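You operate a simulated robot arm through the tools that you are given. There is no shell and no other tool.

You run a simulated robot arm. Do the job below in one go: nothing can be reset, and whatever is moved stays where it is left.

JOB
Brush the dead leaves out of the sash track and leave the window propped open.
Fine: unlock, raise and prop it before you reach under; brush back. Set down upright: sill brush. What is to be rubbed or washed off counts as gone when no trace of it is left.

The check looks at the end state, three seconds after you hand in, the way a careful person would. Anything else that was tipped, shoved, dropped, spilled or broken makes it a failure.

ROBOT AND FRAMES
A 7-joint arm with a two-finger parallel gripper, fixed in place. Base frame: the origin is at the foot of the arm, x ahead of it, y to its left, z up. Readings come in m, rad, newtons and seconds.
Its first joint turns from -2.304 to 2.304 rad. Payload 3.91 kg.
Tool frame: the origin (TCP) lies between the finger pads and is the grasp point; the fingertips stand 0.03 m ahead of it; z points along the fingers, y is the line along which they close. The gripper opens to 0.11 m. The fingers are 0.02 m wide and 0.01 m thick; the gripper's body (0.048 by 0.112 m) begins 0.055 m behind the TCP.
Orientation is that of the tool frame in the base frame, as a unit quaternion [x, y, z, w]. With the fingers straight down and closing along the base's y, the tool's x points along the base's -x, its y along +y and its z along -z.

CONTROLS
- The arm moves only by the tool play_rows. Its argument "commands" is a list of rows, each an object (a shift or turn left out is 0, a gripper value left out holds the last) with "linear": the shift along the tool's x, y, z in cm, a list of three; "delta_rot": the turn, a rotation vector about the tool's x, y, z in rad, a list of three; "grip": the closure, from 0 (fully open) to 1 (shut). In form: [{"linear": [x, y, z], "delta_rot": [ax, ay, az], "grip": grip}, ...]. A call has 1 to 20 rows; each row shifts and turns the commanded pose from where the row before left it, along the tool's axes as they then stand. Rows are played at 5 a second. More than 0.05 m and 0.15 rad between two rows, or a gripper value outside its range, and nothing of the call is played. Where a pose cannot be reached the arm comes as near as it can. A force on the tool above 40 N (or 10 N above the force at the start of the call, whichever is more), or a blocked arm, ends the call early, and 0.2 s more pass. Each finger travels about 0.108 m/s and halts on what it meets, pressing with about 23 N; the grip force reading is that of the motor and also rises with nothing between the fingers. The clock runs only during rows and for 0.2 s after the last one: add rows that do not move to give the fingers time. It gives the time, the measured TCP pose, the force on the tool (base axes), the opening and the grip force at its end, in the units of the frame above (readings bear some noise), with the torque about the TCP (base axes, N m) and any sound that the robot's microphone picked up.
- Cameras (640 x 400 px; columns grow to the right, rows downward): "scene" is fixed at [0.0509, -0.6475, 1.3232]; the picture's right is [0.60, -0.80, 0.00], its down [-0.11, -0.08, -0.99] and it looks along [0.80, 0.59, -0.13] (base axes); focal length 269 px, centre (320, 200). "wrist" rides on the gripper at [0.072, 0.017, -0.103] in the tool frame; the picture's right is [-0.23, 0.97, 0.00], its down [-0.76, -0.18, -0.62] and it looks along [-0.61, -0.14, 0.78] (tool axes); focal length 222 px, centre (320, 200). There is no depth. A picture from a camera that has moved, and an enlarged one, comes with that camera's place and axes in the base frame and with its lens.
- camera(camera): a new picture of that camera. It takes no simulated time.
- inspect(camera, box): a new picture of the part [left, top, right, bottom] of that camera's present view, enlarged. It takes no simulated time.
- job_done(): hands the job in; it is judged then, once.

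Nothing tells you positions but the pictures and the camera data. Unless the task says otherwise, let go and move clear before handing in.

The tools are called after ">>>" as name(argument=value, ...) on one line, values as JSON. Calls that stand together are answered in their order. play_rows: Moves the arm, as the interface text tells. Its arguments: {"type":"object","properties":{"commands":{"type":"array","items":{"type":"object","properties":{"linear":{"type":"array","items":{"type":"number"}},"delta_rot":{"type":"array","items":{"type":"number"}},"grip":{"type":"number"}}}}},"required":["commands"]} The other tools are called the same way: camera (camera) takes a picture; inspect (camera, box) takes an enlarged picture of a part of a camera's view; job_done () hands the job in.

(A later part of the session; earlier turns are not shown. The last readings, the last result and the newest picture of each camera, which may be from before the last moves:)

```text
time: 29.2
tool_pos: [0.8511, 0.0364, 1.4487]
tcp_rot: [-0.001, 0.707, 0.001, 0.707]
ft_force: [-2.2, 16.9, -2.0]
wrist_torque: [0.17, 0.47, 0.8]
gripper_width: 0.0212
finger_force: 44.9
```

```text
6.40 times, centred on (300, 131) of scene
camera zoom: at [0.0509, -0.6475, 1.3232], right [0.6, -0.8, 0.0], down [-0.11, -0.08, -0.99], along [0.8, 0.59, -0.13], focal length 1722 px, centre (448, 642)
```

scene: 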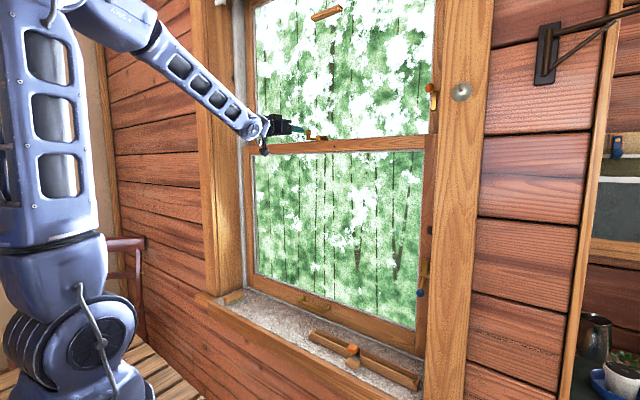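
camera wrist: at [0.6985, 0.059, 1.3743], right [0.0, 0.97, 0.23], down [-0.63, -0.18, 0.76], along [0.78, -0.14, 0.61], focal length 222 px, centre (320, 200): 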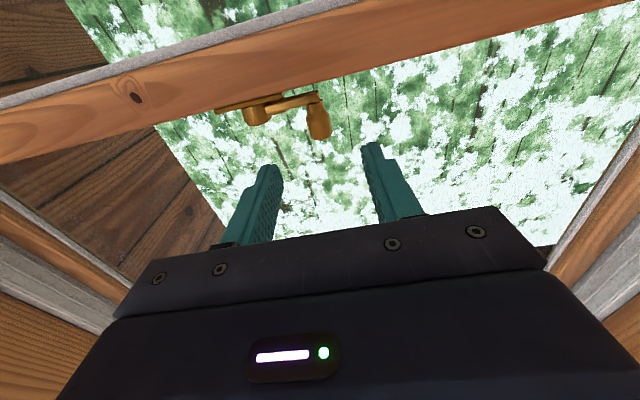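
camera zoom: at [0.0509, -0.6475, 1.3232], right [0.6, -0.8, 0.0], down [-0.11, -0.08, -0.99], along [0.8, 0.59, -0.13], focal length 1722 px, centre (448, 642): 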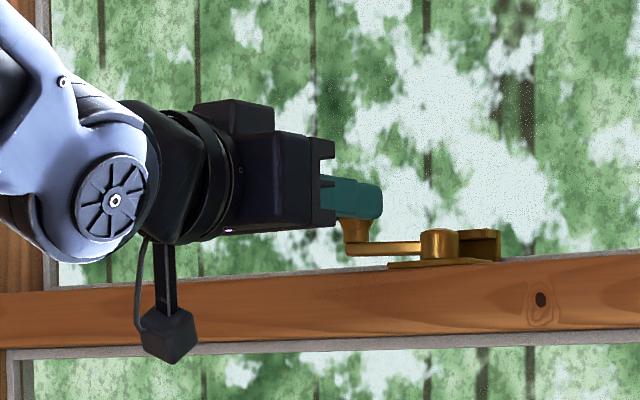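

>>> play_rows(commands=[{"linear": [0, 0, -0.45]}, {"linear": [0, -0.2, -0.4]}, {"linear": [0, -0.27, -0.37]}, {"linear": [0, -0.32, -0.34]}])

>>> inspect(camera="wrist", box=[200, 50, 440, 200])

```text
time: 30.2
tool_pos: [0.8342, 0.0289, 1.449]
tcp_rot: [0.0, 0.706, -0.001, 0.708]
ft_force: [-16.3, 20.0, -4.5]
wrist_torque: [0.02, 0.68, 0.78]
gripper_width: 0.0207
finger_force: 45.3
```

```text
2.67 times, centred on (320, 125) of wrist
camera zoom: at [0.7314, 0.0445, 1.3757], right [0.0, 0.97, 0.23], down [-0.63, -0.18, 0.76], along [0.78, -0.14, 0.61], focal length 592 px, centre (320, 400)
```

zoom: 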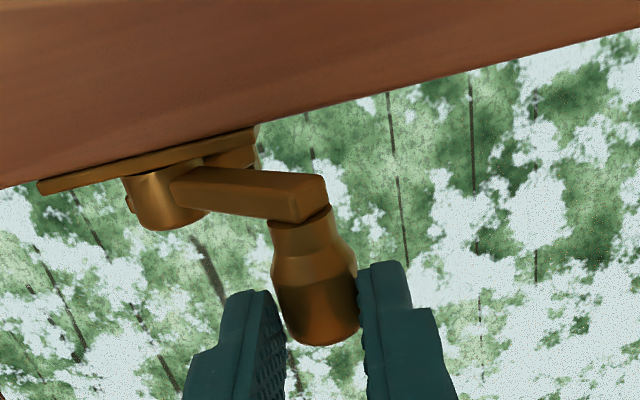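

>>> play_rows(commands=[{"linear": [0, 0.2, -0.15]}, {"linear": [0, -0.29, -0.32]}, {"linear": [0, -0.29, -0.32]}, {"linear": [0, -0.33, -0.28]}, {"linear": [0, -0.33, -0.28]}, {}])

>>> inspect(camera="wrist", box=[200, 50, 440, 200])

```text
time: 31.6
tool_pos: [0.8199, 0.0198, 1.4515]
tcp_rot: [-0.002, 0.704, 0.002, 0.71]
ft_force: [-10.7, 4.7, 0.7]
wrist_torque: [0.08, 0.05, 0.17]
gripper_width: 0.0
finger_force: 38.0
stopped in row 6: the force on the tool passed its limit at 43 N (the readings are from after the stop); the commanded pose is now the measured one
```

```text
2.67 times, centred on (320, 125) of wrist
camera zoom: at [0.7176, 0.0352, 1.3774], right [-0.01, 0.97, 0.23], down [-0.63, -0.18, 0.76], along [0.78, -0.14, 0.61], focal length 592 px, centre (320, 400)
```

zoom: 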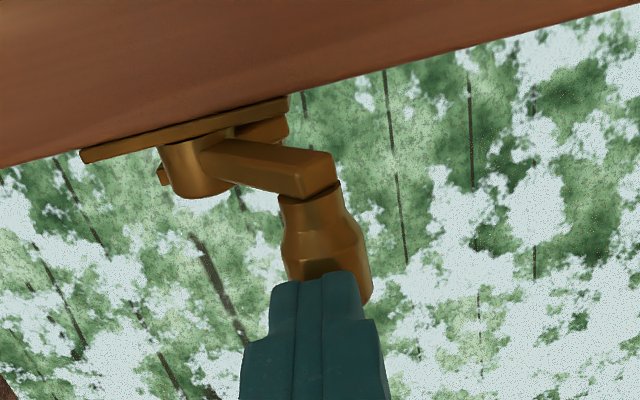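

The fingers slipped off with the lever about halfway round. I'll back off, go to the left side of the knob with closed fingers, and push it the rest of the way to the right.

>>> play_rows(commands=[{"linear": [0, 0, -3], "grip": 1.0}, {"linear": [0.3, 2.5, 0]}, {"linear": [0.3, 2.5, 0]}, {"linear": [0, 0, 2]}, {"linear": [0, 0, 2]}, {}])

>>> inspect(camera="wrist", box=[200, 50, 440, 200])

>>> inspect(camera="scene", box=[250, 100, 350, 162])

```text
time: 33.0
tool_pos: [0.8318, 0.0682, 1.4431]
tcp_rot: [-0.002, 0.704, 0.002, 0.71]
ft_force: [-0.9, 0.3, 0.6]
wrist_torque: [-0.03, 0.0, -0.01]
gripper_width: 0.0
finger_force: 37.5
```

```text
2.67 times, centred on (320, 125) of wrist
camera zoom: at [0.7286, 0.0843, 1.3712], right [0.0, 0.97, 0.23], down [-0.63, -0.18, 0.76], along [0.78, -0.14, 0.61], focal length 592 px, centre (320, 400)
```

zoom: 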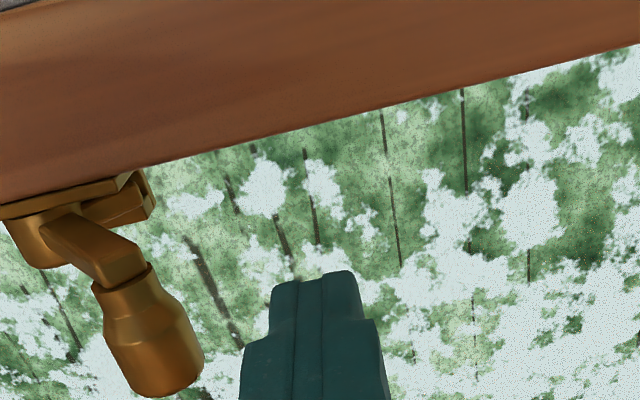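

```text
6.40 times, centred on (300, 131) of scene
camera zoom: at [0.0509, -0.6475, 1.3232], right [0.6, -0.8, 0.0], down [-0.11, -0.08, -0.99], along [0.8, 0.59, -0.13], focal length 1722 px, centre (448, 642)
```

zoom: 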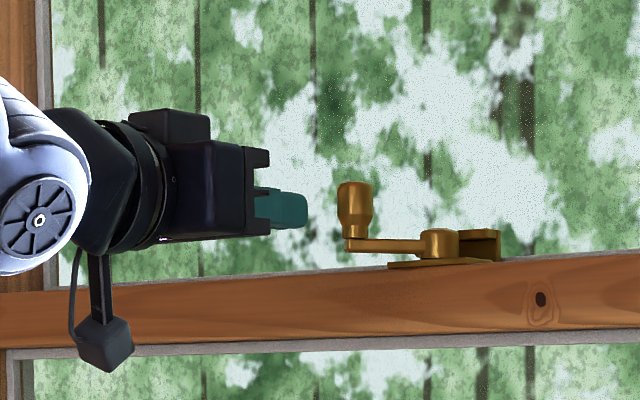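

>>> play_rows(commands=[{"linear": [0, -1, 0]}, {"linear": [0, -0.7, 0]}, {"linear": [0, -0.7, 0]}, {"linear": [0, -0.7, 0]}, {"linear": [0, -0.7, 0]}, {"linear": [0, -0.7, 0]}, {"linear": [0, -0.7, 0]}, {"linear": [0, -0.7, 0]}, {"linear": [0, -0.7, 0]}])

>>> inspect(camera="wrist", box=[200, 50, 440, 200])

>>> inspect(camera="scene", box=[250, 100, 350, 162])

```text
time: 34.2
tool_pos: [0.8277, 0.0387, 1.4432]
tcp_rot: [-0.006, 0.704, 0.004, 0.71]
ft_force: [-9.4, 9.8, 1.6]
wrist_torque: [0.0, 0.01, 0.24]
gripper_width: 0.0002
finger_force: 38.5
stopped in row 5: the force on the tool passed its limit at 47 N (the readings are from after the stop); the commanded pose is now the measured one
```

```text
2.67 times, centred on (320, 125) of wrist
camera zoom: at [0.726, 0.0544, 1.3711], right [-0.02, 0.97, 0.23], down [-0.63, -0.19, 0.76], along [0.78, -0.13, 0.61], focal length 592 px, centre (320, 400)
```

zoom: 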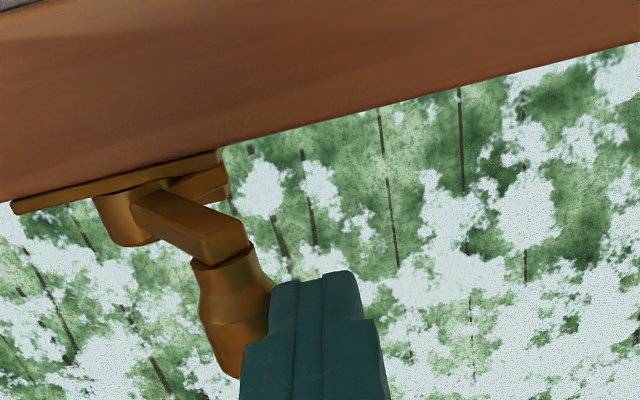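

```text
6.40 times, centred on (300, 131) of scene
camera zoom: at [0.0509, -0.6475, 1.3232], right [0.6, -0.8, 0.0], down [-0.11, -0.08, -0.99], along [0.8, 0.59, -0.13], focal length 1722 px, centre (448, 642)
```

zoom: 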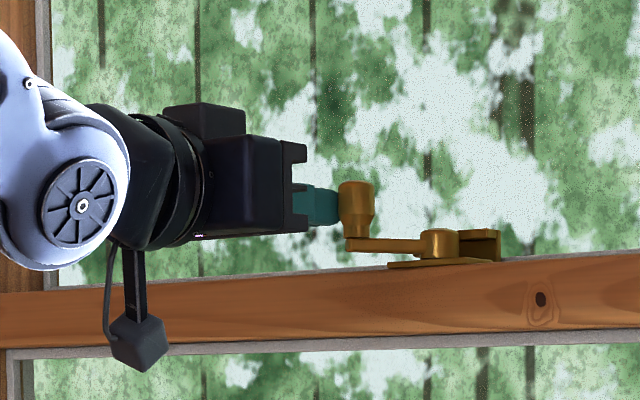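

The lever won't go further with over 40 N on it, so it may be at its end stop. I'll move up and look down at the cam and keeper to check whether it is unlocked.

>>> play_rows(commands=[{"linear": [0, 1.5, -1]}, {"linear": [-3.7, 1.5, -0.3]}, {"linear": [-3.7, 0.5, 0]}, {"linear": [-3.7, 0, 0]}, {"linear": [-3.7, 0, 0]}, {"delta_rot": [0, 0.1469, 0]}, {"delta_rot": [0, 0.1469, 0]}, {"delta_rot": [0, 0.1469, 0]}, {"delta_rot": [0, 0.1469, 0]}, {"delta_rot": [0, 0.1469, 0]}, {"delta_rot": [0, 0.1469, 0]}, {}])

>>> camera(camera="wrist")

>>> inspect(camera="wrist", box=[200, 45, 320, 120])

```text
time: 36.8
tool_pos: [0.8169, 0.074, 1.5909]
tcp_rot: [-0.006, 0.941, 0.001, 0.339]
ft_force: [-0.4, -0.1, -0.6]
wrist_torque: [0.02, -0.04, 0.01]
gripper_width: 0.0002
finger_force: 37.4
```

```text
taken
camera wrist: at [0.6939, 0.0879, 1.6242], right [0.16, 0.98, 0.14], down [0.19, -0.17, 0.97], along [0.97, -0.13, -0.21], focal length 222 px, centre (320, 200)
```

wrist: 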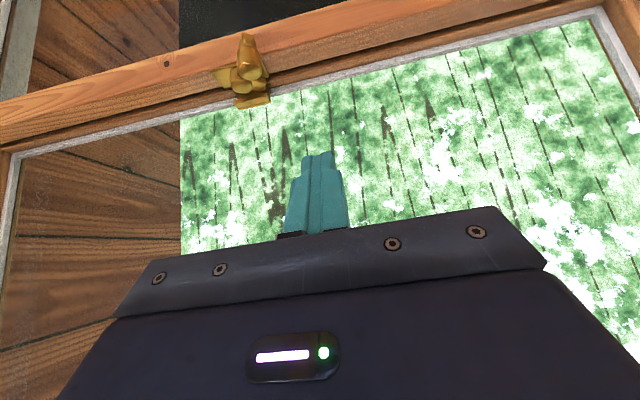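

```text
5.33 times, centred on (260, 82) of wrist
camera zoom: at [0.6939, 0.0879, 1.6242], right [0.16, 0.98, 0.14], down [0.19, -0.17, 0.97], along [0.97, -0.13, -0.21], focal length 1185 px, centre (640, 827)
```

zoom: 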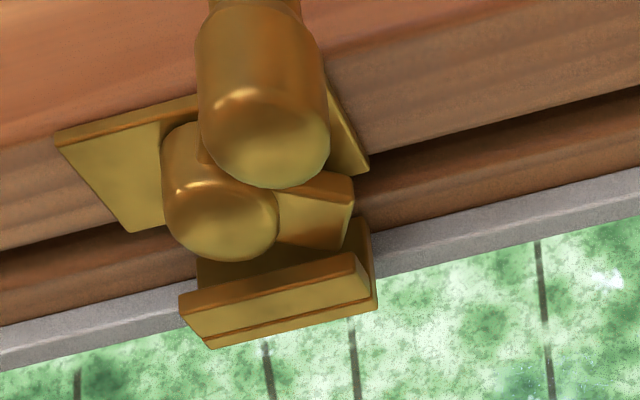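

>>> inspect(camera="scene", box=[295, 120, 335, 145])

>>> inspect(camera="wrist", box=[215, 70, 285, 114])

```text
16.00 times, centred on (315, 132) of scene
camera zoom: at [0.0509, -0.6475, 1.3232], right [0.6, -0.8, 0.0], down [-0.11, -0.08, -0.99], along [0.8, 0.59, -0.13], focal length 4305 px, centre (400, 1280)
```

zoom: 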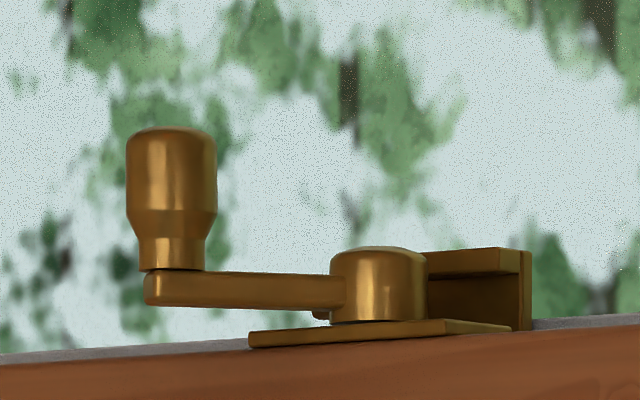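

```text
9.09 times, centred on (250, 92) of wrist
camera zoom: at [0.6939, 0.0879, 1.6242], right [0.16, 0.98, 0.14], down [0.19, -0.17, 0.97], along [0.97, -0.13, -0.21], focal length 2019 px, centre (956, 1182)
```

zoom: 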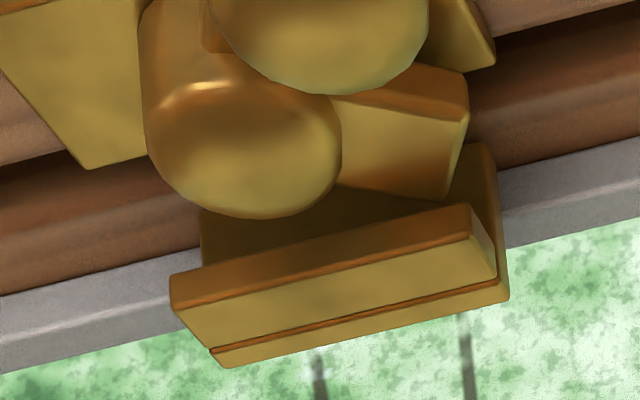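

The cam has swung clear in front of the keeper's overhanging lip, so the sash looks unlocked. Now I'll go down to the lift handle on the bottom rail for a closer look.

>>> play_rows(commands=[{"linear": [3.03, -0.5, -2.5]}, {"linear": [3.03, -0.5, -2.5]}, {"linear": [3.03, -0.5, -2.5]}, {"linear": [3.03, -0.5, -2.5]}, {"linear": [2.89, -0.4, 3.51]}, {"linear": [2.89, -0.4, 3.51]}, {"linear": [2.89, -0.4, 3.51]}, {"linear": [2.89, -0.4, 3.51]}, {"linear": [2.89, -0.4, 3.51]}, {"linear": [2.89, -0.4, 3.51]}, {"linear": [2.89, -0.4, 3.51]}, {"linear": [2.89, -0.4, 3.51]}, {"linear": [2.89, -0.4, 3.51]}, {"linear": [2.89, -0.4, 3.51]}, {"linear": [2.89, -0.4, 3.51]}, {"linear": [2.89, -0.4, 3.51]}, {"linear": [2.89, -0.4, 3.51]}, {}])

>>> play_rows(commands=[{"linear": [0.65, -0.75, 4.3]}, {"linear": [0.65, -0.75, 4.3]}, {"linear": [0.65, -0.75, 4.3]}, {"linear": [0.65, -0.75, 4.3]}, {}])

>>> camera(camera="wrist")

>>> camera(camera="scene")

```text
time: 40.6
tool_pos: [0.6637, -0.0013, 0.9981]
tcp_rot: [-0.005, 0.94, 0.002, 0.34]
ft_force: [0.0, 1.0, 0.1]
wrist_torque: [0.0, -0.01, -0.02]
gripper_width: 0.0
finger_force: 37.4
```

```text
time: 41.8
tool_pos: [0.7507, -0.0309, 0.8506]
tcp_rot: [-0.006, 0.94, 0.001, 0.34]
ft_force: [0.2, 0.2, 0.1]
wrist_torque: [-0.01, -0.02, -0.02]
gripper_width: 0.0002
finger_force: 37.9
```

```text
taken
camera wrist: at [0.6297, -0.0153, 0.8844], right [0.16, 0.98, 0.14], down [0.19, -0.17, 0.97], along [0.97, -0.13, -0.21], focal length 222 px, centre (320, 200)
```

wrist: 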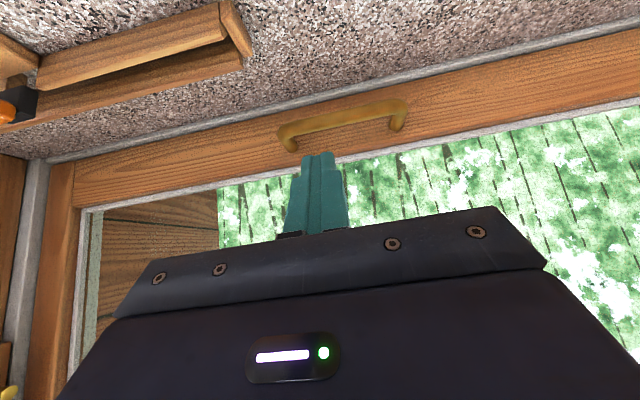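

```text
taken
```

scene: 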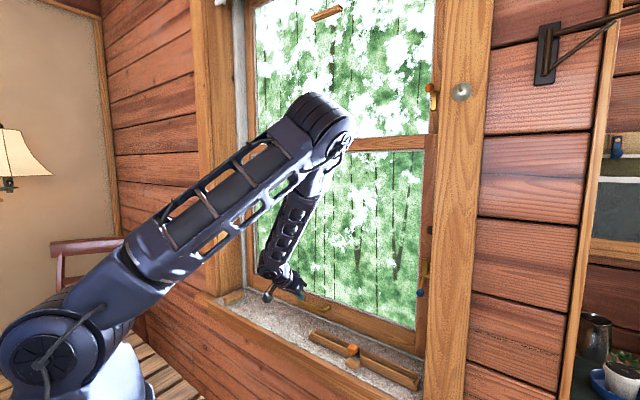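

>>> inspect(camera="wrist", box=[250, 80, 430, 192])

>>> inspect(camera="scene", box=[260, 260, 360, 322])

```text
3.56 times, centred on (340, 136) of wrist
camera zoom: at [0.6297, -0.0153, 0.8844], right [0.16, 0.98, 0.14], down [0.19, -0.17, 0.97], along [0.97, -0.13, -0.21], focal length 790 px, centre (249, 428)
```

zoom: 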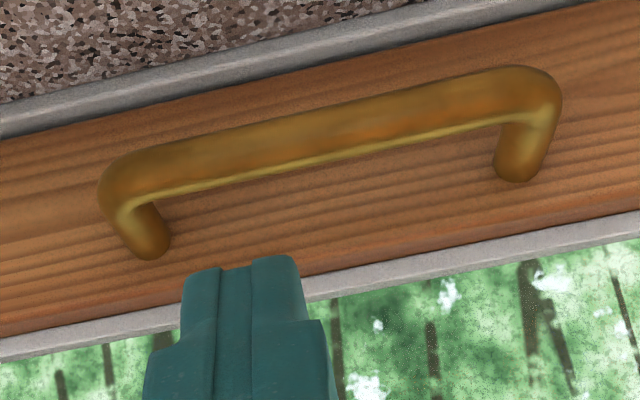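

```text
6.40 times, centred on (310, 291) of scene
camera zoom: at [0.0509, -0.6475, 1.3232], right [0.6, -0.8, 0.0], down [-0.11, -0.08, -0.99], along [0.8, 0.59, -0.13], focal length 1722 px, centre (384, -382)
```

zoom: 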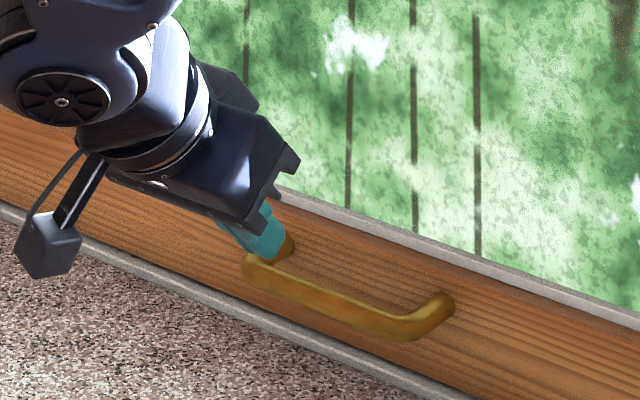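

The handle bar is about 13 cm long and 14 mm thick at roughly (0.85, -0.013, 0.753), standing about 4 cm off the rail. I'll roll the gripper so one finger passes under the bar and the other over it, then check alignment.

>>> play_rows(commands=[{"linear": [1.28, 1.8, 1.53], "grip": 0.6}, {"delta_rot": [0, -0.1168, 0]}, {"delta_rot": [0, -0.1168, 0]}, {"delta_rot": [0, -0.1168, 0]}, {"delta_rot": [0, 0, 0.1428]}, {"delta_rot": [0, 0, 0.1428]}, {"delta_rot": [0, 0, 0.1428]}, {"delta_rot": [0, 0, 0.1428]}, {"delta_rot": [0, 0, 0.1428]}, {"delta_rot": [0, 0, 0.1428]}, {"delta_rot": [0, 0, 0.1428]}, {"delta_rot": [0, 0, 0.1428]}, {"delta_rot": [0, 0, 0.1428]}, {"delta_rot": [0, 0, 0.1428]}, {"delta_rot": [0, 0, 0.1428]}, {}])

>>> camera(camera="wrist")

>>> camera(camera="scene")

```text
time: 45.2
tool_pos: [0.7553, -0.0133, 0.8363]
tcp_rot: [0.611, 0.619, 0.351, 0.347]
ft_force: [-0.4, -0.1, -0.2]
wrist_torque: [0.03, -0.01, 0.03]
gripper_width: 0.0438
finger_force: 0.1
out of reach, approached as far as the arm can: row 15
```

```text
taken
camera wrist: at [0.6737, 0.0572, 0.9032], right [0.5, -0.22, 0.84], down [-0.62, -0.77, 0.17], along [0.61, -0.6, -0.52], focal length 222 px, centre (320, 200)
```

wrist: 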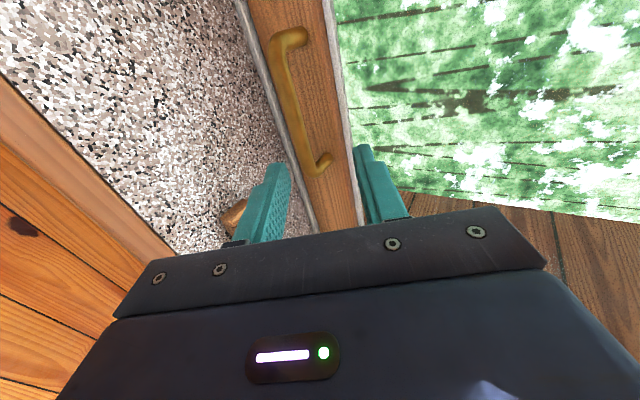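

```text
taken
```

scene: 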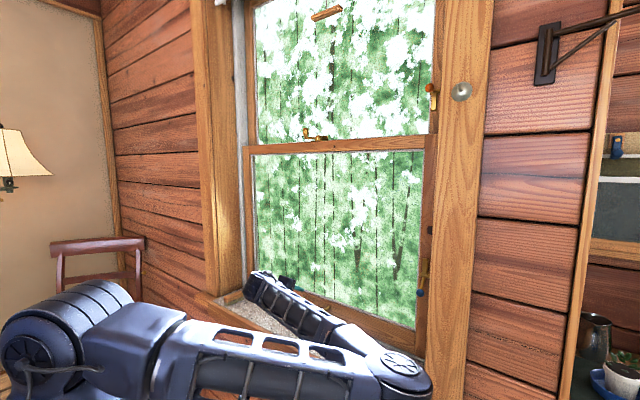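

Rolling this way swung the elbow low and to the right, which I don't like. I'll undo it and roll the other way.

>>> play_rows(commands=[{"linear": [0, 0, -2], "delta_rot": [0, 0, -0.1428]}, {"linear": [0, 0, -2], "delta_rot": [0, 0, -0.1428]}, {"delta_rot": [0, 0, -0.1428]}, {"delta_rot": [0, 0, -0.1428]}, {"delta_rot": [0, 0, -0.1428]}, {"delta_rot": [0, 0, -0.1428]}, {"delta_rot": [0, 0, -0.1428]}, {"delta_rot": [0, 0, -0.1428]}, {"delta_rot": [0, 0, -0.1428]}, {"delta_rot": [0, 0, -0.1428]}, {"delta_rot": [0, 0, -0.128]}, {}])

>>> camera(camera="scene")

```text
time: 47.8
tool_pos: [0.72, -0.0136, 0.8558]
tcp_rot: [0.0, 0.867, 0.006, 0.499]
ft_force: [0.2, -0.5, 0.0]
wrist_torque: [0.01, -0.01, -0.04]
gripper_width: 0.044
finger_force: 0.0
```

```text
taken
```

scene: 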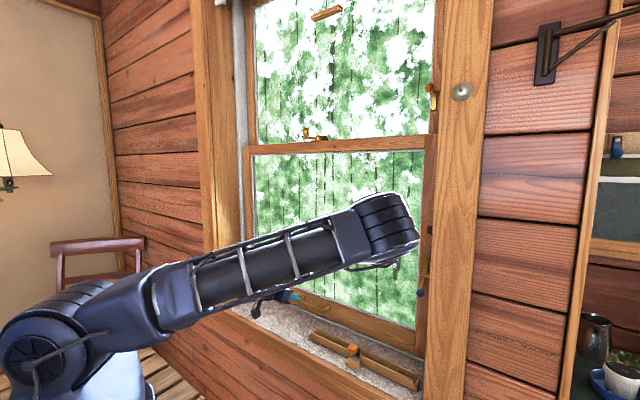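

>>> play_rows(commands=[{"delta_rot": [0, 0, -0.1428]}, {"delta_rot": [0, 0, -0.1428]}, {"delta_rot": [0, 0, -0.1428]}, {"delta_rot": [0, 0, -0.1428]}, {"delta_rot": [0, 0, -0.1428]}, {}])

>>> camera(camera="scene")

```text
time: 49.2
tool_pos: [0.7203, -0.0151, 0.8568]
tcp_rot: [-0.302, 0.812, -0.169, 0.469]
ft_force: [0.4, 0.2, -0.7]
wrist_torque: [-0.03, -0.02, 0.02]
gripper_width: 0.0442
finger_force: 0.0
```

```text
taken
```

scene: 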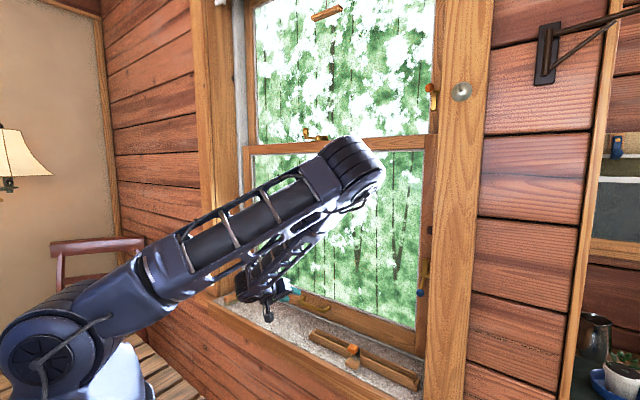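

>>> play_rows(commands=[{"delta_rot": [0, 0, -0.1428]}, {"delta_rot": [0, 0, -0.1428]}, {"delta_rot": [0, 0, -0.1428]}, {"delta_rot": [0, 0, -0.1428]}, {"delta_rot": [0, 0, -0.1428]}, {"delta_rot": [0, 0, -0.1428]}, {}])

>>> camera(camera="scene")

>>> camera(camera="wrist")

```text
time: 50.8
tool_pos: [0.7205, -0.0154, 0.856]
tcp_rot: [-0.613, 0.613, -0.348, 0.356]
ft_force: [-0.4, -0.1, 0.2]
wrist_torque: [0.02, -0.03, -0.02]
gripper_width: 0.0439
finger_force: 0.1
```

```text
taken
```

scene: 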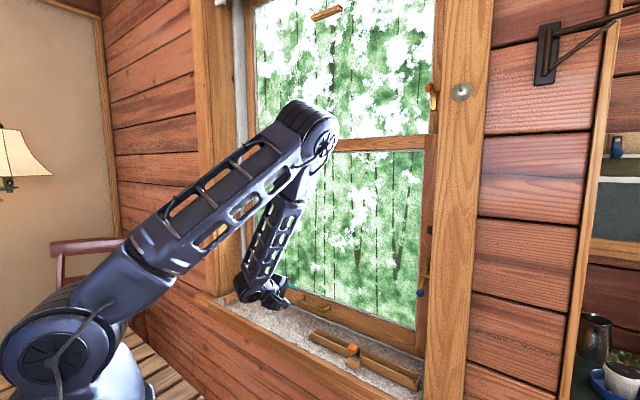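

```text
taken
camera wrist: at [0.6227, -0.0881, 0.8925], right [-0.49, 0.23, -0.84], down [-0.45, 0.75, 0.47], along [0.74, 0.61, -0.26], focal length 222 px, centre (320, 200)
```

wrist: 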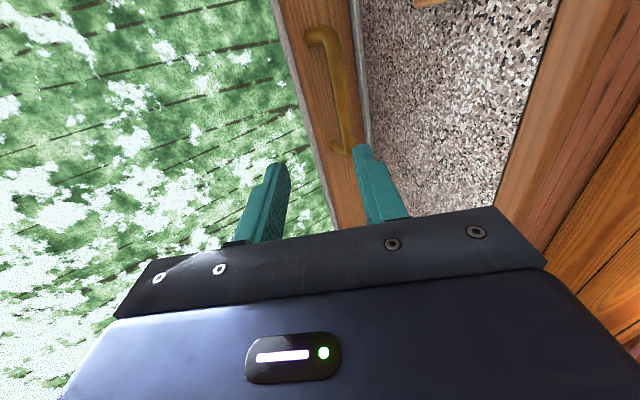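

The elbow is now up and central, and the fingers straddle the height of the bar. I'll move forward along the tool axis in two stages.

>>> play_rows(commands=[{"linear": [-0.06, 0.61, 2.5]}, {"linear": [-0.06, 0.61, 2.5]}, {"linear": [-0.06, 0.61, 2.5]}, {"linear": [-0.06, 0.61, 2.5]}, {}])

>>> inspect(camera="scene", box=[240, 260, 340, 322])

>>> camera(camera="wrist")

```text
time: 52.0
tool_pos: [0.7958, -0.0219, 0.8105]
tcp_rot: [-0.613, 0.614, -0.348, 0.357]
ft_force: [0.8, -0.5, -1.2]
wrist_torque: [0.0, -0.01, -0.03]
gripper_width: 0.0437
finger_force: 0.1
out of reach, approached as far as the arm can: row 3, 4
```

```text
6.40 times, centred on (290, 291) of scene
camera zoom: at [0.0509, -0.6475, 1.3232], right [0.6, -0.8, 0.0], down [-0.11, -0.08, -0.99], along [0.8, 0.59, -0.13], focal length 1722 px, centre (512, -382)
```

zoom: 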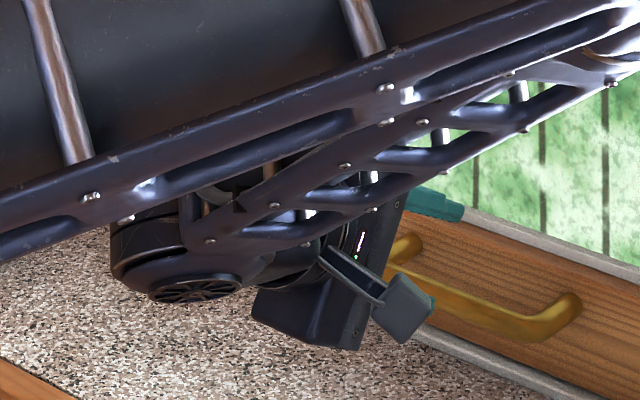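

```text
taken
camera wrist: at [0.6986, -0.0956, 0.8469], right [-0.49, 0.23, -0.84], down [-0.45, 0.75, 0.48], along [0.74, 0.61, -0.26], focal length 222 px, centre (320, 200)
```

wrist: 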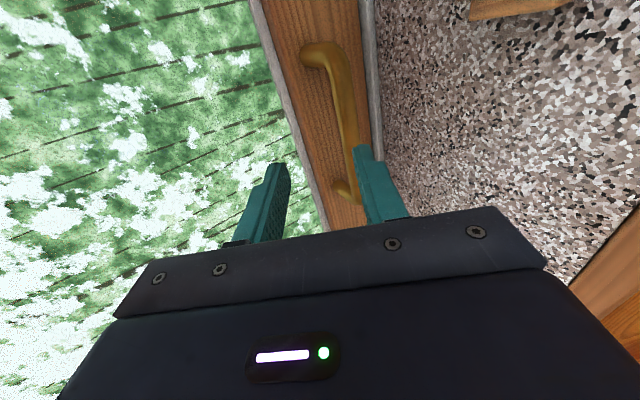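

>>> camera(camera="scene")

```text
taken
```

scene: 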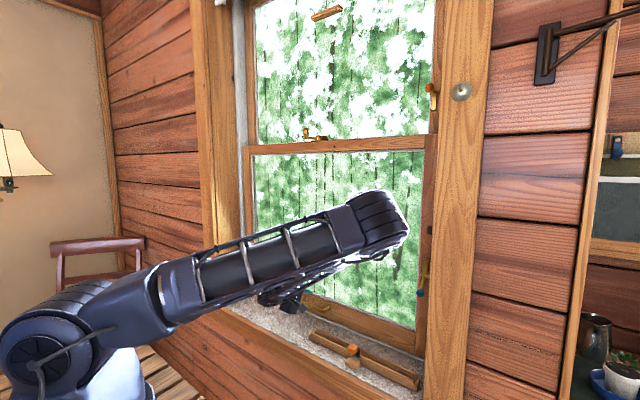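

The arm is running out of joint range with this roll. I'll switch to a simpler plan: no roll, fingers closed, tool pitched forward, and hook the fingertips under the bar to lift it.

>>> play_rows(commands=[{"linear": [0, 0, -4], "delta_rot": [0, 0, 0.1428], "grip": 1.0}, {"linear": [0, 0, -4], "delta_rot": [0, 0, 0.1428]}, {"delta_rot": [0, 0, 0.1428]}, {"delta_rot": [0, 0, 0.1428]}, {"delta_rot": [0, 0, 0.1428]}, {"delta_rot": [0, 0, 0.1428]}, {"delta_rot": [0, 0, 0.1428]}, {"delta_rot": [0, 0, 0.1428]}, {"delta_rot": [0, 0, 0.1428]}, {"delta_rot": [0, 0, 0.1428]}, {"delta_rot": [0, 0, 0.1428]}, {"delta_rot": [0, 0.09, 0]}, {"delta_rot": [0, 0.09, 0]}, {}])

>>> camera(camera="scene")

```text
time: 55.0
tool_pos: [0.7256, -0.0235, 0.8501]
tcp_rot: [0.0, 0.908, 0.007, 0.419]
ft_force: [0.1, 0.4, 0.1]
wrist_torque: [-0.02, -0.02, 0.02]
gripper_width: 0.0
finger_force: 22.7
```

```text
taken
```

scene: 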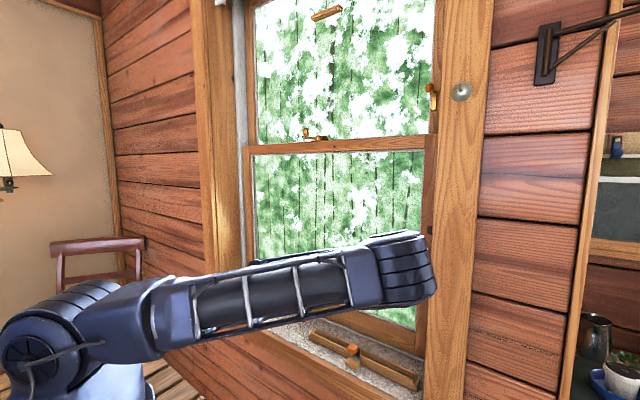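

The elbow has drifted low to the right, near the casing. I'll pull up and back into free space to reset the arm's posture before continuing.

>>> play_rows(commands=[{"linear": [-1.5, 0.2, -4]}, {"linear": [-2.52, 0.2, -3.35]}, {"linear": [-2.52, 0.2, -3.35]}, {"linear": [-2.52, 0.2, -3.35]}, {"linear": [-2.52, 0.2, -3.35]}, {"linear": [-2.52, 0.2, -3.35]}, {"linear": [-2.52, 0.2, -3.35]}, {"linear": [-2.52, 0.2, -3.35]}, {"linear": [-2.52, 0.2, -3.35]}, {"linear": [-2.52, 0.2, -3.35]}, {"linear": [-2.52, 0.2, -3.35]}, {}])

>>> camera(camera="scene")

```text
time: 57.6
tool_pos: [0.6135, -0.009, 1.2976]
tcp_rot: [0.0, 0.908, 0.006, 0.42]
ft_force: [0.0, 0.8, 0.2]
wrist_torque: [0.01, 0.02, -0.01]
gripper_width: 0.0
finger_force: 23.0
```

```text
taken
```

scene: 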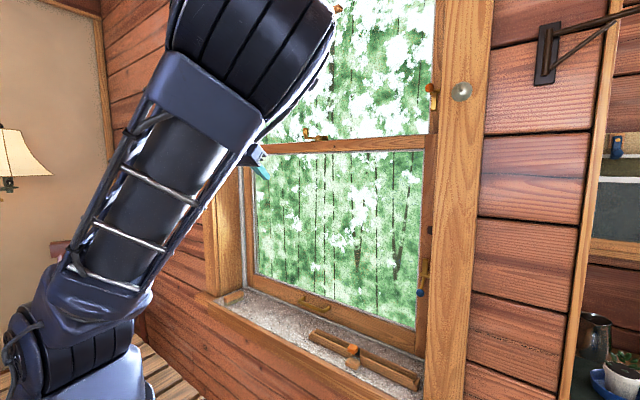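

>>> play_rows(commands=[{"delta_rot": [0, 0.1435, 0]}, {"delta_rot": [0, 0.1435, 0]}, {"delta_rot": [0, 0.1435, 0]}, {"delta_rot": [0, 0.1435, 0]}, {"delta_rot": [0, 0.1435, 0]}, {"delta_rot": [0, 0.1435, 0]}, {}])

>>> camera(camera="scene")

>>> play_rows(commands=[{"delta_rot": [0, 0, -0.1428]}, {"delta_rot": [0, 0, -0.1428]}, {"delta_rot": [0, 0, -0.1428]}, {"delta_rot": [0, 0, -0.1428]}, {"delta_rot": [0, 0, -0.1428]}, {"delta_rot": [0, 0, -0.1428]}, {"delta_rot": [0, 0, -0.1428]}, {"delta_rot": [0, 0, -0.1428]}, {"delta_rot": [0, 0, -0.1428]}, {"delta_rot": [0, 0, -0.1428]}, {"delta_rot": [0, 0, -0.1428]}, {}])

>>> camera(camera="scene")

```text
time: 59.2
tool_pos: [0.6138, -0.0071, 1.298]
tcp_rot: [-0.003, 1.0, 0.006, 0.0]
ft_force: [-0.2, -0.6, -0.3]
wrist_torque: [0.03, 0.0, -0.04]
gripper_width: 0.0002
finger_force: 22.5
```

```text
taken
```

scene: 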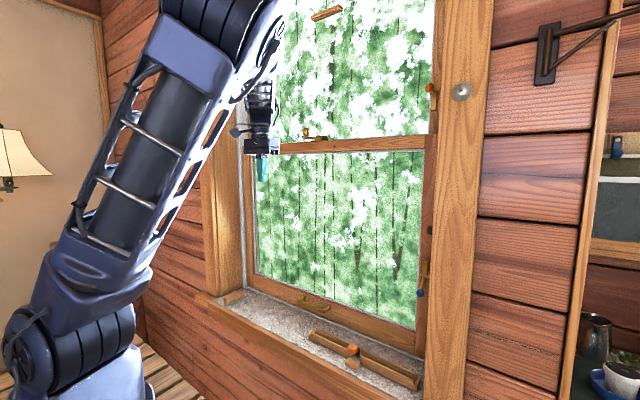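

```text
time: 61.8
tool_pos: [0.6133, -0.0078, 1.2966]
tcp_rot: [0.71, -0.704, -0.004, -0.005]
ft_force: [-0.5, 0.5, 0.4]
wrist_torque: [-0.01, -0.01, -0.02]
gripper_width: 0.0003
finger_force: 22.7
```

```text
taken
```

scene: 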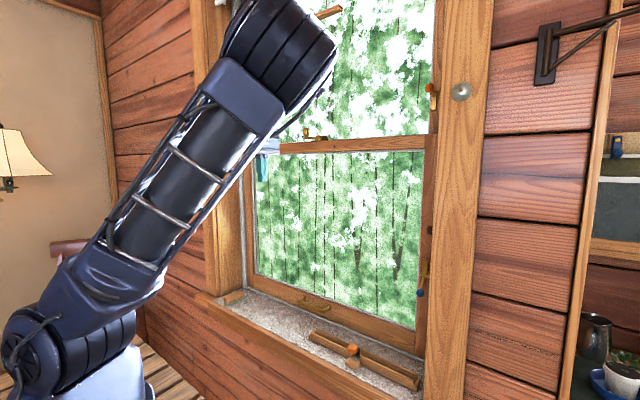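

I'll cycle the wrist in free space, doing the tilt and roll in a different order on the way back, to bring the elbow in toward the centre.

>>> play_rows(commands=[{"delta_rot": [0, 0, 0.1428]}, {"delta_rot": [0, 0, 0.1428]}, {"delta_rot": [0, 0, 0.1428]}, {"delta_rot": [0, 0, 0.1428]}, {"delta_rot": [0, 0, 0.1428]}, {"delta_rot": [0, 0, 0.1428]}, {"delta_rot": [0, 0, 0.1428]}, {"delta_rot": [0, 0, 0.1428]}, {"delta_rot": [0, 0, 0.1428]}, {"delta_rot": [0, 0, 0.1428]}, {"delta_rot": [0, 0, 0.1428]}, {"delta_rot": [0, -0.131, 0]}, {"delta_rot": [0, -0.131, 0]}, {"delta_rot": [0, -0.131, 0]}, {"delta_rot": [0, -0.131, 0]}, {"delta_rot": [0, -0.131, 0]}, {"delta_rot": [0, -0.131, 0]}, {"delta_rot": [0, -0.131, 0]}, {"delta_rot": [0, -0.131, 0]}, {}])

>>> play_rows(commands=[{"delta_rot": [0, 0, -0.1428]}, {"delta_rot": [0, 0, -0.1428]}, {"delta_rot": [0, 0, -0.1428]}, {"delta_rot": [0, 0, -0.1428]}, {"delta_rot": [0, 0, -0.1428]}, {"delta_rot": [0, 0, -0.1428]}, {"delta_rot": [0, 0, -0.1428]}, {"delta_rot": [0, 0, -0.1428]}, {"delta_rot": [0, 0, -0.1428]}, {"delta_rot": [0, 0, -0.1428]}, {"delta_rot": [0, 0, -0.1428]}, {}])

>>> camera(camera="scene")

```text
time: 66.0
tool_pos: [0.6133, -0.0073, 1.2976]
tcp_rot: [0.0, 0.864, 0.007, 0.503]
ft_force: [-0.3, 0.1, 0.9]
wrist_torque: [0.02, -0.03, 0.0]
gripper_width: 0.0
finger_force: 23.1
```

```text
time: 68.6
tool_pos: [0.6145, -0.0074, 1.2971]
tcp_rot: [-0.611, 0.612, -0.351, 0.359]
ft_force: [-0.5, -0.2, 0.5]
wrist_torque: [0.0, -0.01, 0.0]
gripper_width: 0.0001
finger_force: 22.7
```

```text
taken
```

scene: 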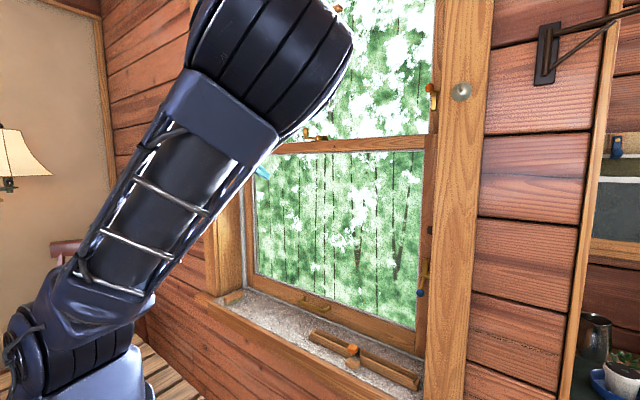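

>>> play_rows(commands=[{"linear": [0, 2.99, 2.6]}, {"linear": [0, 2.99, 2.6]}, {"linear": [0, 2.99, 2.6]}, {"linear": [0, 2.99, 2.6]}, {"linear": [0, 2.99, 2.6]}, {"linear": [0, 2.99, 2.6]}, {"linear": [0, 2.99, 2.6]}, {"linear": [0, 2.99, 2.6]}, {"linear": [0, 2.99, 2.6]}, {}])

>>> camera(camera="scene")

```text
time: 70.8
tool_pos: [0.7031, 0.0004, 0.9544]
tcp_rot: [-0.611, 0.612, -0.351, 0.36]
ft_force: [-1.1, 0.3, -0.3]
wrist_torque: [0.02, 0.0, 0.0]
gripper_width: 0.0
finger_force: 23.1
out of reach, approached as far as the arm can: row 5, 6, 7
```

```text
taken
```

scene: 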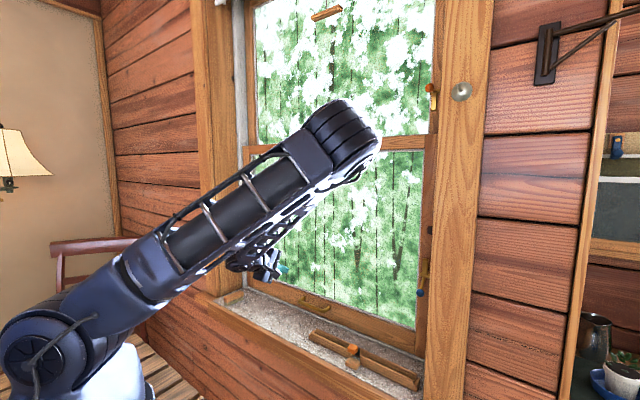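

>>> play_rows(commands=[{"delta_rot": [0, 0, -0.13]}, {"delta_rot": [0, 0, -0.13]}, {"delta_rot": [0, 0, -0.13]}, {"delta_rot": [0, 0, -0.13]}, {}])

>>> camera(camera="scene")

```text
time: 72.0
tool_pos: [0.7027, 0.0018, 0.955]
tcp_rot: [0.748, -0.434, 0.431, -0.257]
ft_force: [-0.3, -0.5, -0.3]
wrist_torque: [0.04, 0.02, -0.05]
gripper_width: 0.0001
finger_force: 23.1
```

```text
taken
```

scene: 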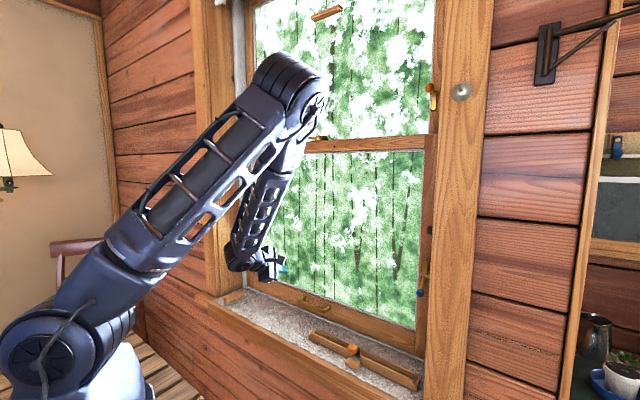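

>>> play_rows(commands=[{"delta_rot": [0, 0, -0.13]}, {"delta_rot": [0, 0, -0.13]}, {"delta_rot": [0, 0, -0.13]}, {"delta_rot": [0, 0, -0.13]}, {}])

>>> camera(camera="scene")

```text
time: 73.2
tool_pos: [0.7023, 0.0011, 0.9552]
tcp_rot: [0.835, -0.227, 0.483, -0.138]
ft_force: [0.3, 0.9, 0.2]
wrist_torque: [0.01, -0.02, -0.02]
gripper_width: 0.0
finger_force: 23.1
```

```text
taken
```

scene: 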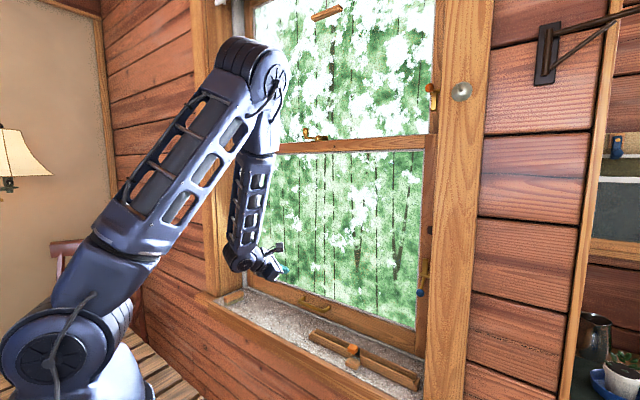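

This posture has the elbow up and the camera above the tool, which suits working under the bar. I'll complete the half-turn of the roll.

>>> play_rows(commands=[{"delta_rot": [0, 0, -0.132]}, {"delta_rot": [0, 0, -0.132]}, {"delta_rot": [0, 0, -0.132]}, {"delta_rot": [0, 0, -0.132]}, {}])

>>> camera(camera="scene")

>>> camera(camera="wrist")

```text
time: 74.4
tool_pos: [0.7017, 0.001, 0.9559]
tcp_rot: [0.864, -0.001, 0.503, -0.007]
ft_force: [-0.3, 0.1, 0.3]
wrist_torque: [0.0, -0.01, 0.02]
gripper_width: 0.0
finger_force: 22.9
```

```text
taken
```

scene: 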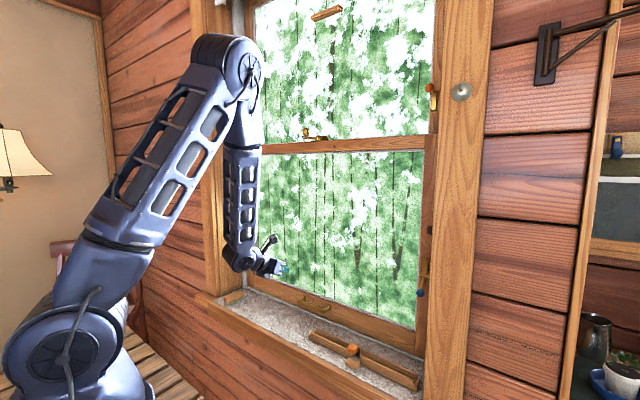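

```text
taken
camera wrist: at [0.6489, -0.0175, 1.069], right [-0.11, -0.97, -0.21], down [-0.92, 0.18, -0.35], along [0.38, 0.16, -0.91], focal length 222 px, centre (320, 200)
```

wrist: 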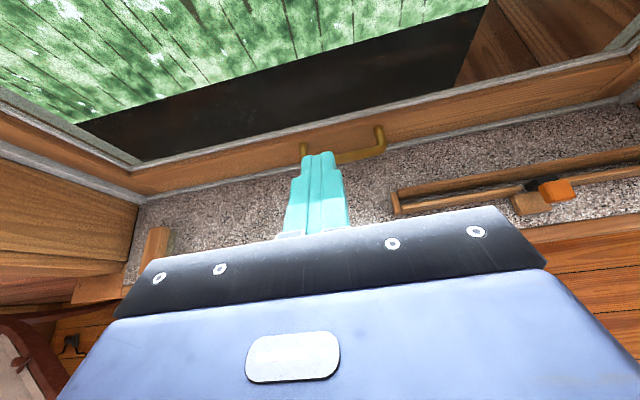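

The camera now sits above with a clear upright view: handle ahead, brush on the left end of the sill, cradle on the right, and sill top at about z = 0.69. I'll go down in front of the bar, ready to slide the fingertips under it.

>>> play_rows(commands=[{"linear": [-2.59, 0.22, 2.79]}, {"linear": [-2.59, 0.22, 2.79]}, {"linear": [-2.59, 0.22, 2.79]}, {"linear": [-2.59, 0.22, 2.79]}, {"linear": [-2.59, 0.22, 2.79]}, {}])

>>> camera(camera="wrist")

>>> camera(camera="scene")

>>> inspect(camera="scene", box=[260, 260, 360, 322])

```text
time: 75.8
tool_pos: [0.746, 0.0016, 0.8134]
tcp_rot: [0.865, -0.004, 0.502, -0.006]
ft_force: [-0.2, 1.1, -0.8]
wrist_torque: [0.03, -0.02, 0.0]
gripper_width: 0.0002
finger_force: 23.0
out of reach, approached as far as the arm can: row 4, 5
```

```text
taken
camera wrist: at [0.6923, -0.0175, 0.9276], right [-0.11, -0.97, -0.21], down [-0.92, 0.18, -0.35], along [0.38, 0.16, -0.91], focal length 222 px, centre (320, 200)
```

wrist: 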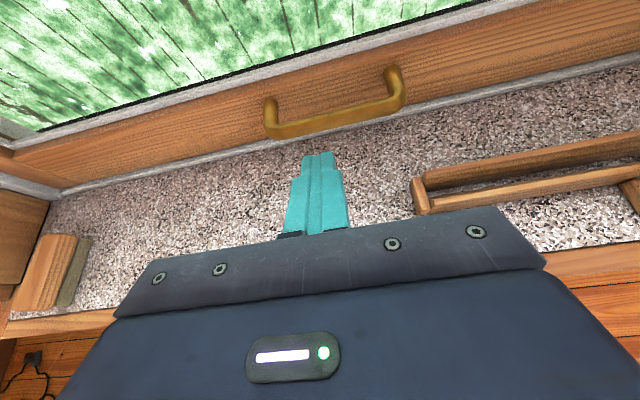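

```text
taken
```

scene: 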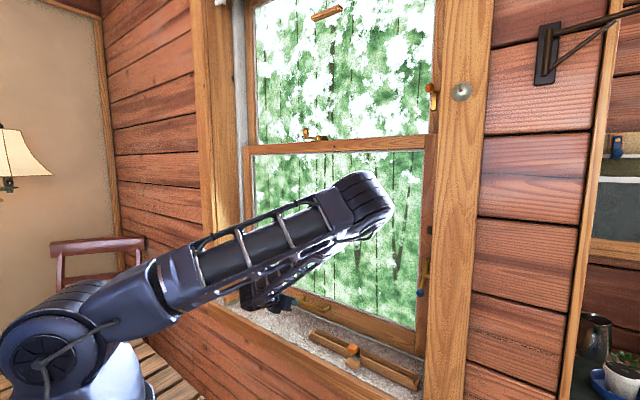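

```text
6.40 times, centred on (310, 291) of scene
camera zoom: at [0.0509, -0.6475, 1.3232], right [0.6, -0.8, 0.0], down [-0.11, -0.08, -0.99], along [0.8, 0.59, -0.13], focal length 1722 px, centre (384, -382)
```

zoom: 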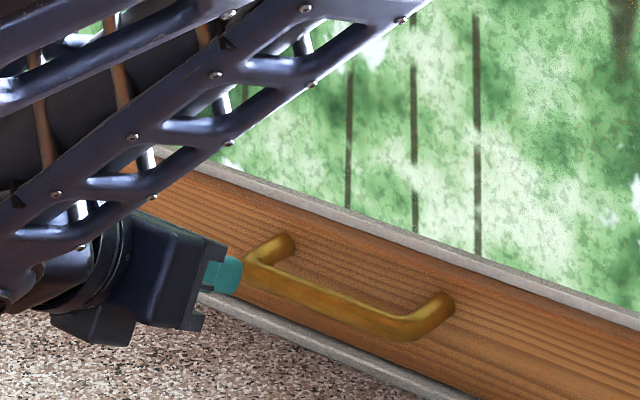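

The low, strongly pitched pose is outside the arm's comfortable range. I'll go back up, keep rolling the same way so the elbow swings back to the centre, and then try a steeper pinch on the bar.

>>> play_rows(commands=[{"linear": [2.59, 0, -2.79]}, {"linear": [2.59, 0, -2.79]}, {"linear": [2.59, 0, -2.79]}, {"linear": [2.59, 0, -2.79]}, {"linear": [2, 0, -2]}, {"delta_rot": [0, 0, -0.13]}, {"delta_rot": [0, 0, -0.13]}, {"delta_rot": [0, 0, -0.13]}, {"delta_rot": [0, 0, -0.13]}, {}])

>>> camera(camera="scene")

```text
time: 78.0
tool_pos: [0.6931, -0.0007, 0.9862]
tcp_rot: [0.837, 0.222, 0.486, 0.122]
ft_force: [-0.5, 0.5, 0.6]
wrist_torque: [-0.01, 0.0, 0.0]
gripper_width: 0.0
finger_force: 23.2
```

```text
taken
```

scene: 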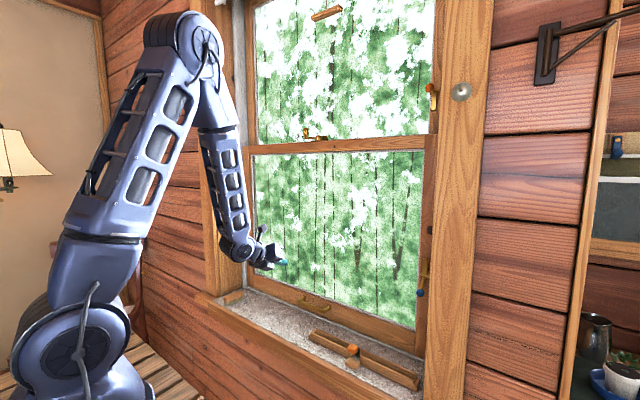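

>>> play_rows(commands=[{"delta_rot": [0, 0, -0.13]}, {"delta_rot": [0, 0, -0.13]}, {"delta_rot": [0, 0, -0.13]}, {"delta_rot": [0, 0, -0.13]}, {"delta_rot": [0, 0, -0.13]}, {"delta_rot": [0, 0, -0.13]}, {"delta_rot": [0, 0, -0.13]}, {"delta_rot": [0, 0, -0.14]}, {}])

>>> camera(camera="scene")

```text
time: 80.0
tool_pos: [0.6941, -0.0007, 0.9859]
tcp_rot: [0.613, 0.61, 0.36, 0.35]
ft_force: [0.1, -0.1, 0.2]
wrist_torque: [0.02, 0.02, -0.02]
gripper_width: 0.0002
finger_force: 23.2
```

```text
taken
```

scene: 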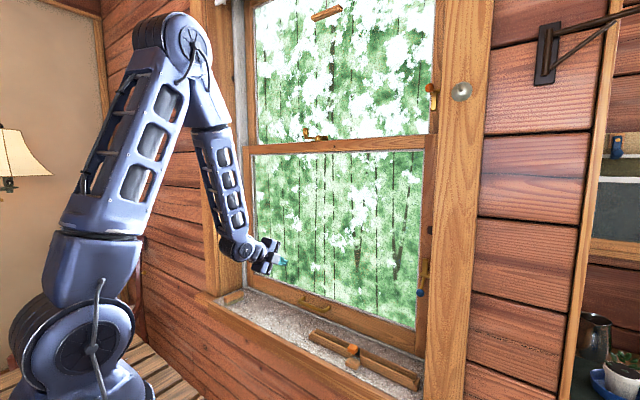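

The gripper is now rolled for an over-and-under grip with the elbow well placed. I'll reduce the pitch to about 30° from vertical and approach the bar.

>>> play_rows(commands=[{"delta_rot": [0.131, 0, 0], "grip": 0.64}, {"delta_rot": [0.131, 0, 0]}, {"delta_rot": [0.131, 0, 0]}, {"delta_rot": [0.131, 0, 0]}, {"linear": [-0.25, 0.38, 3.59]}, {"linear": [-0.25, 0.38, 3.59]}, {"linear": [-0.25, 0.38, 3.59]}, {"linear": [-0.25, 0.38, 3.59]}, {"linear": [-0.25, 0.38, 3.59]}, {}])

>>> camera(camera="scene")

>>> camera(camera="wrist")

>>> inspect(camera="scene", box=[250, 250, 350, 312])

```text
time: 82.2
tool_pos: [0.8005, -0.0107, 0.8414]
tcp_rot: [0.683, 0.683, 0.19, 0.179]
ft_force: [-0.6, 0.1, 0.0]
wrist_torque: [0.02, 0.01, 0.0]
gripper_width: 0.0396
finger_force: 0.0
```

```text
taken
```

scene: 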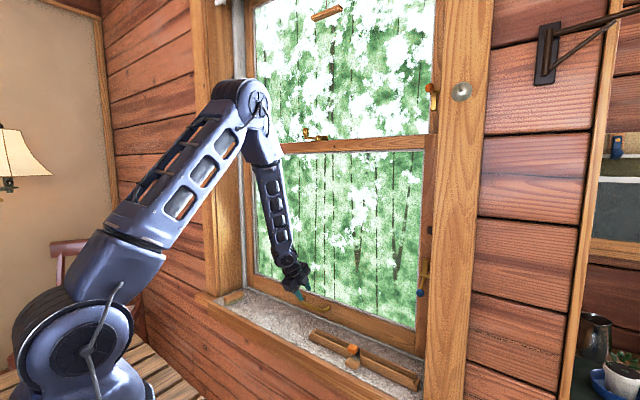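

```text
taken
camera wrist: at [0.7625, 0.06, 0.9407], right [0.84, -0.23, 0.49], down [-0.47, -0.77, 0.44], along [0.27, -0.59, -0.76], focal length 222 px, centre (320, 200)
```

wrist: 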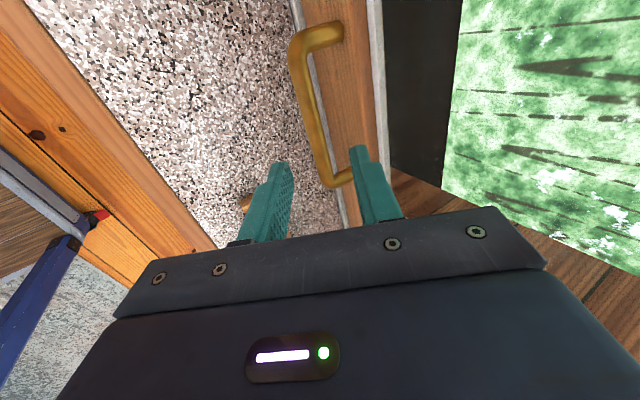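

```text
6.40 times, centred on (300, 281) of scene
camera zoom: at [0.0509, -0.6475, 1.3232], right [0.6, -0.8, 0.0], down [-0.11, -0.08, -0.99], along [0.8, 0.59, -0.13], focal length 1722 px, centre (448, -318)
```

zoom: 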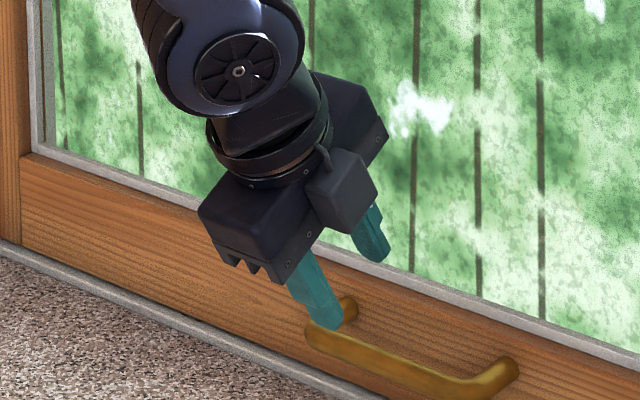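

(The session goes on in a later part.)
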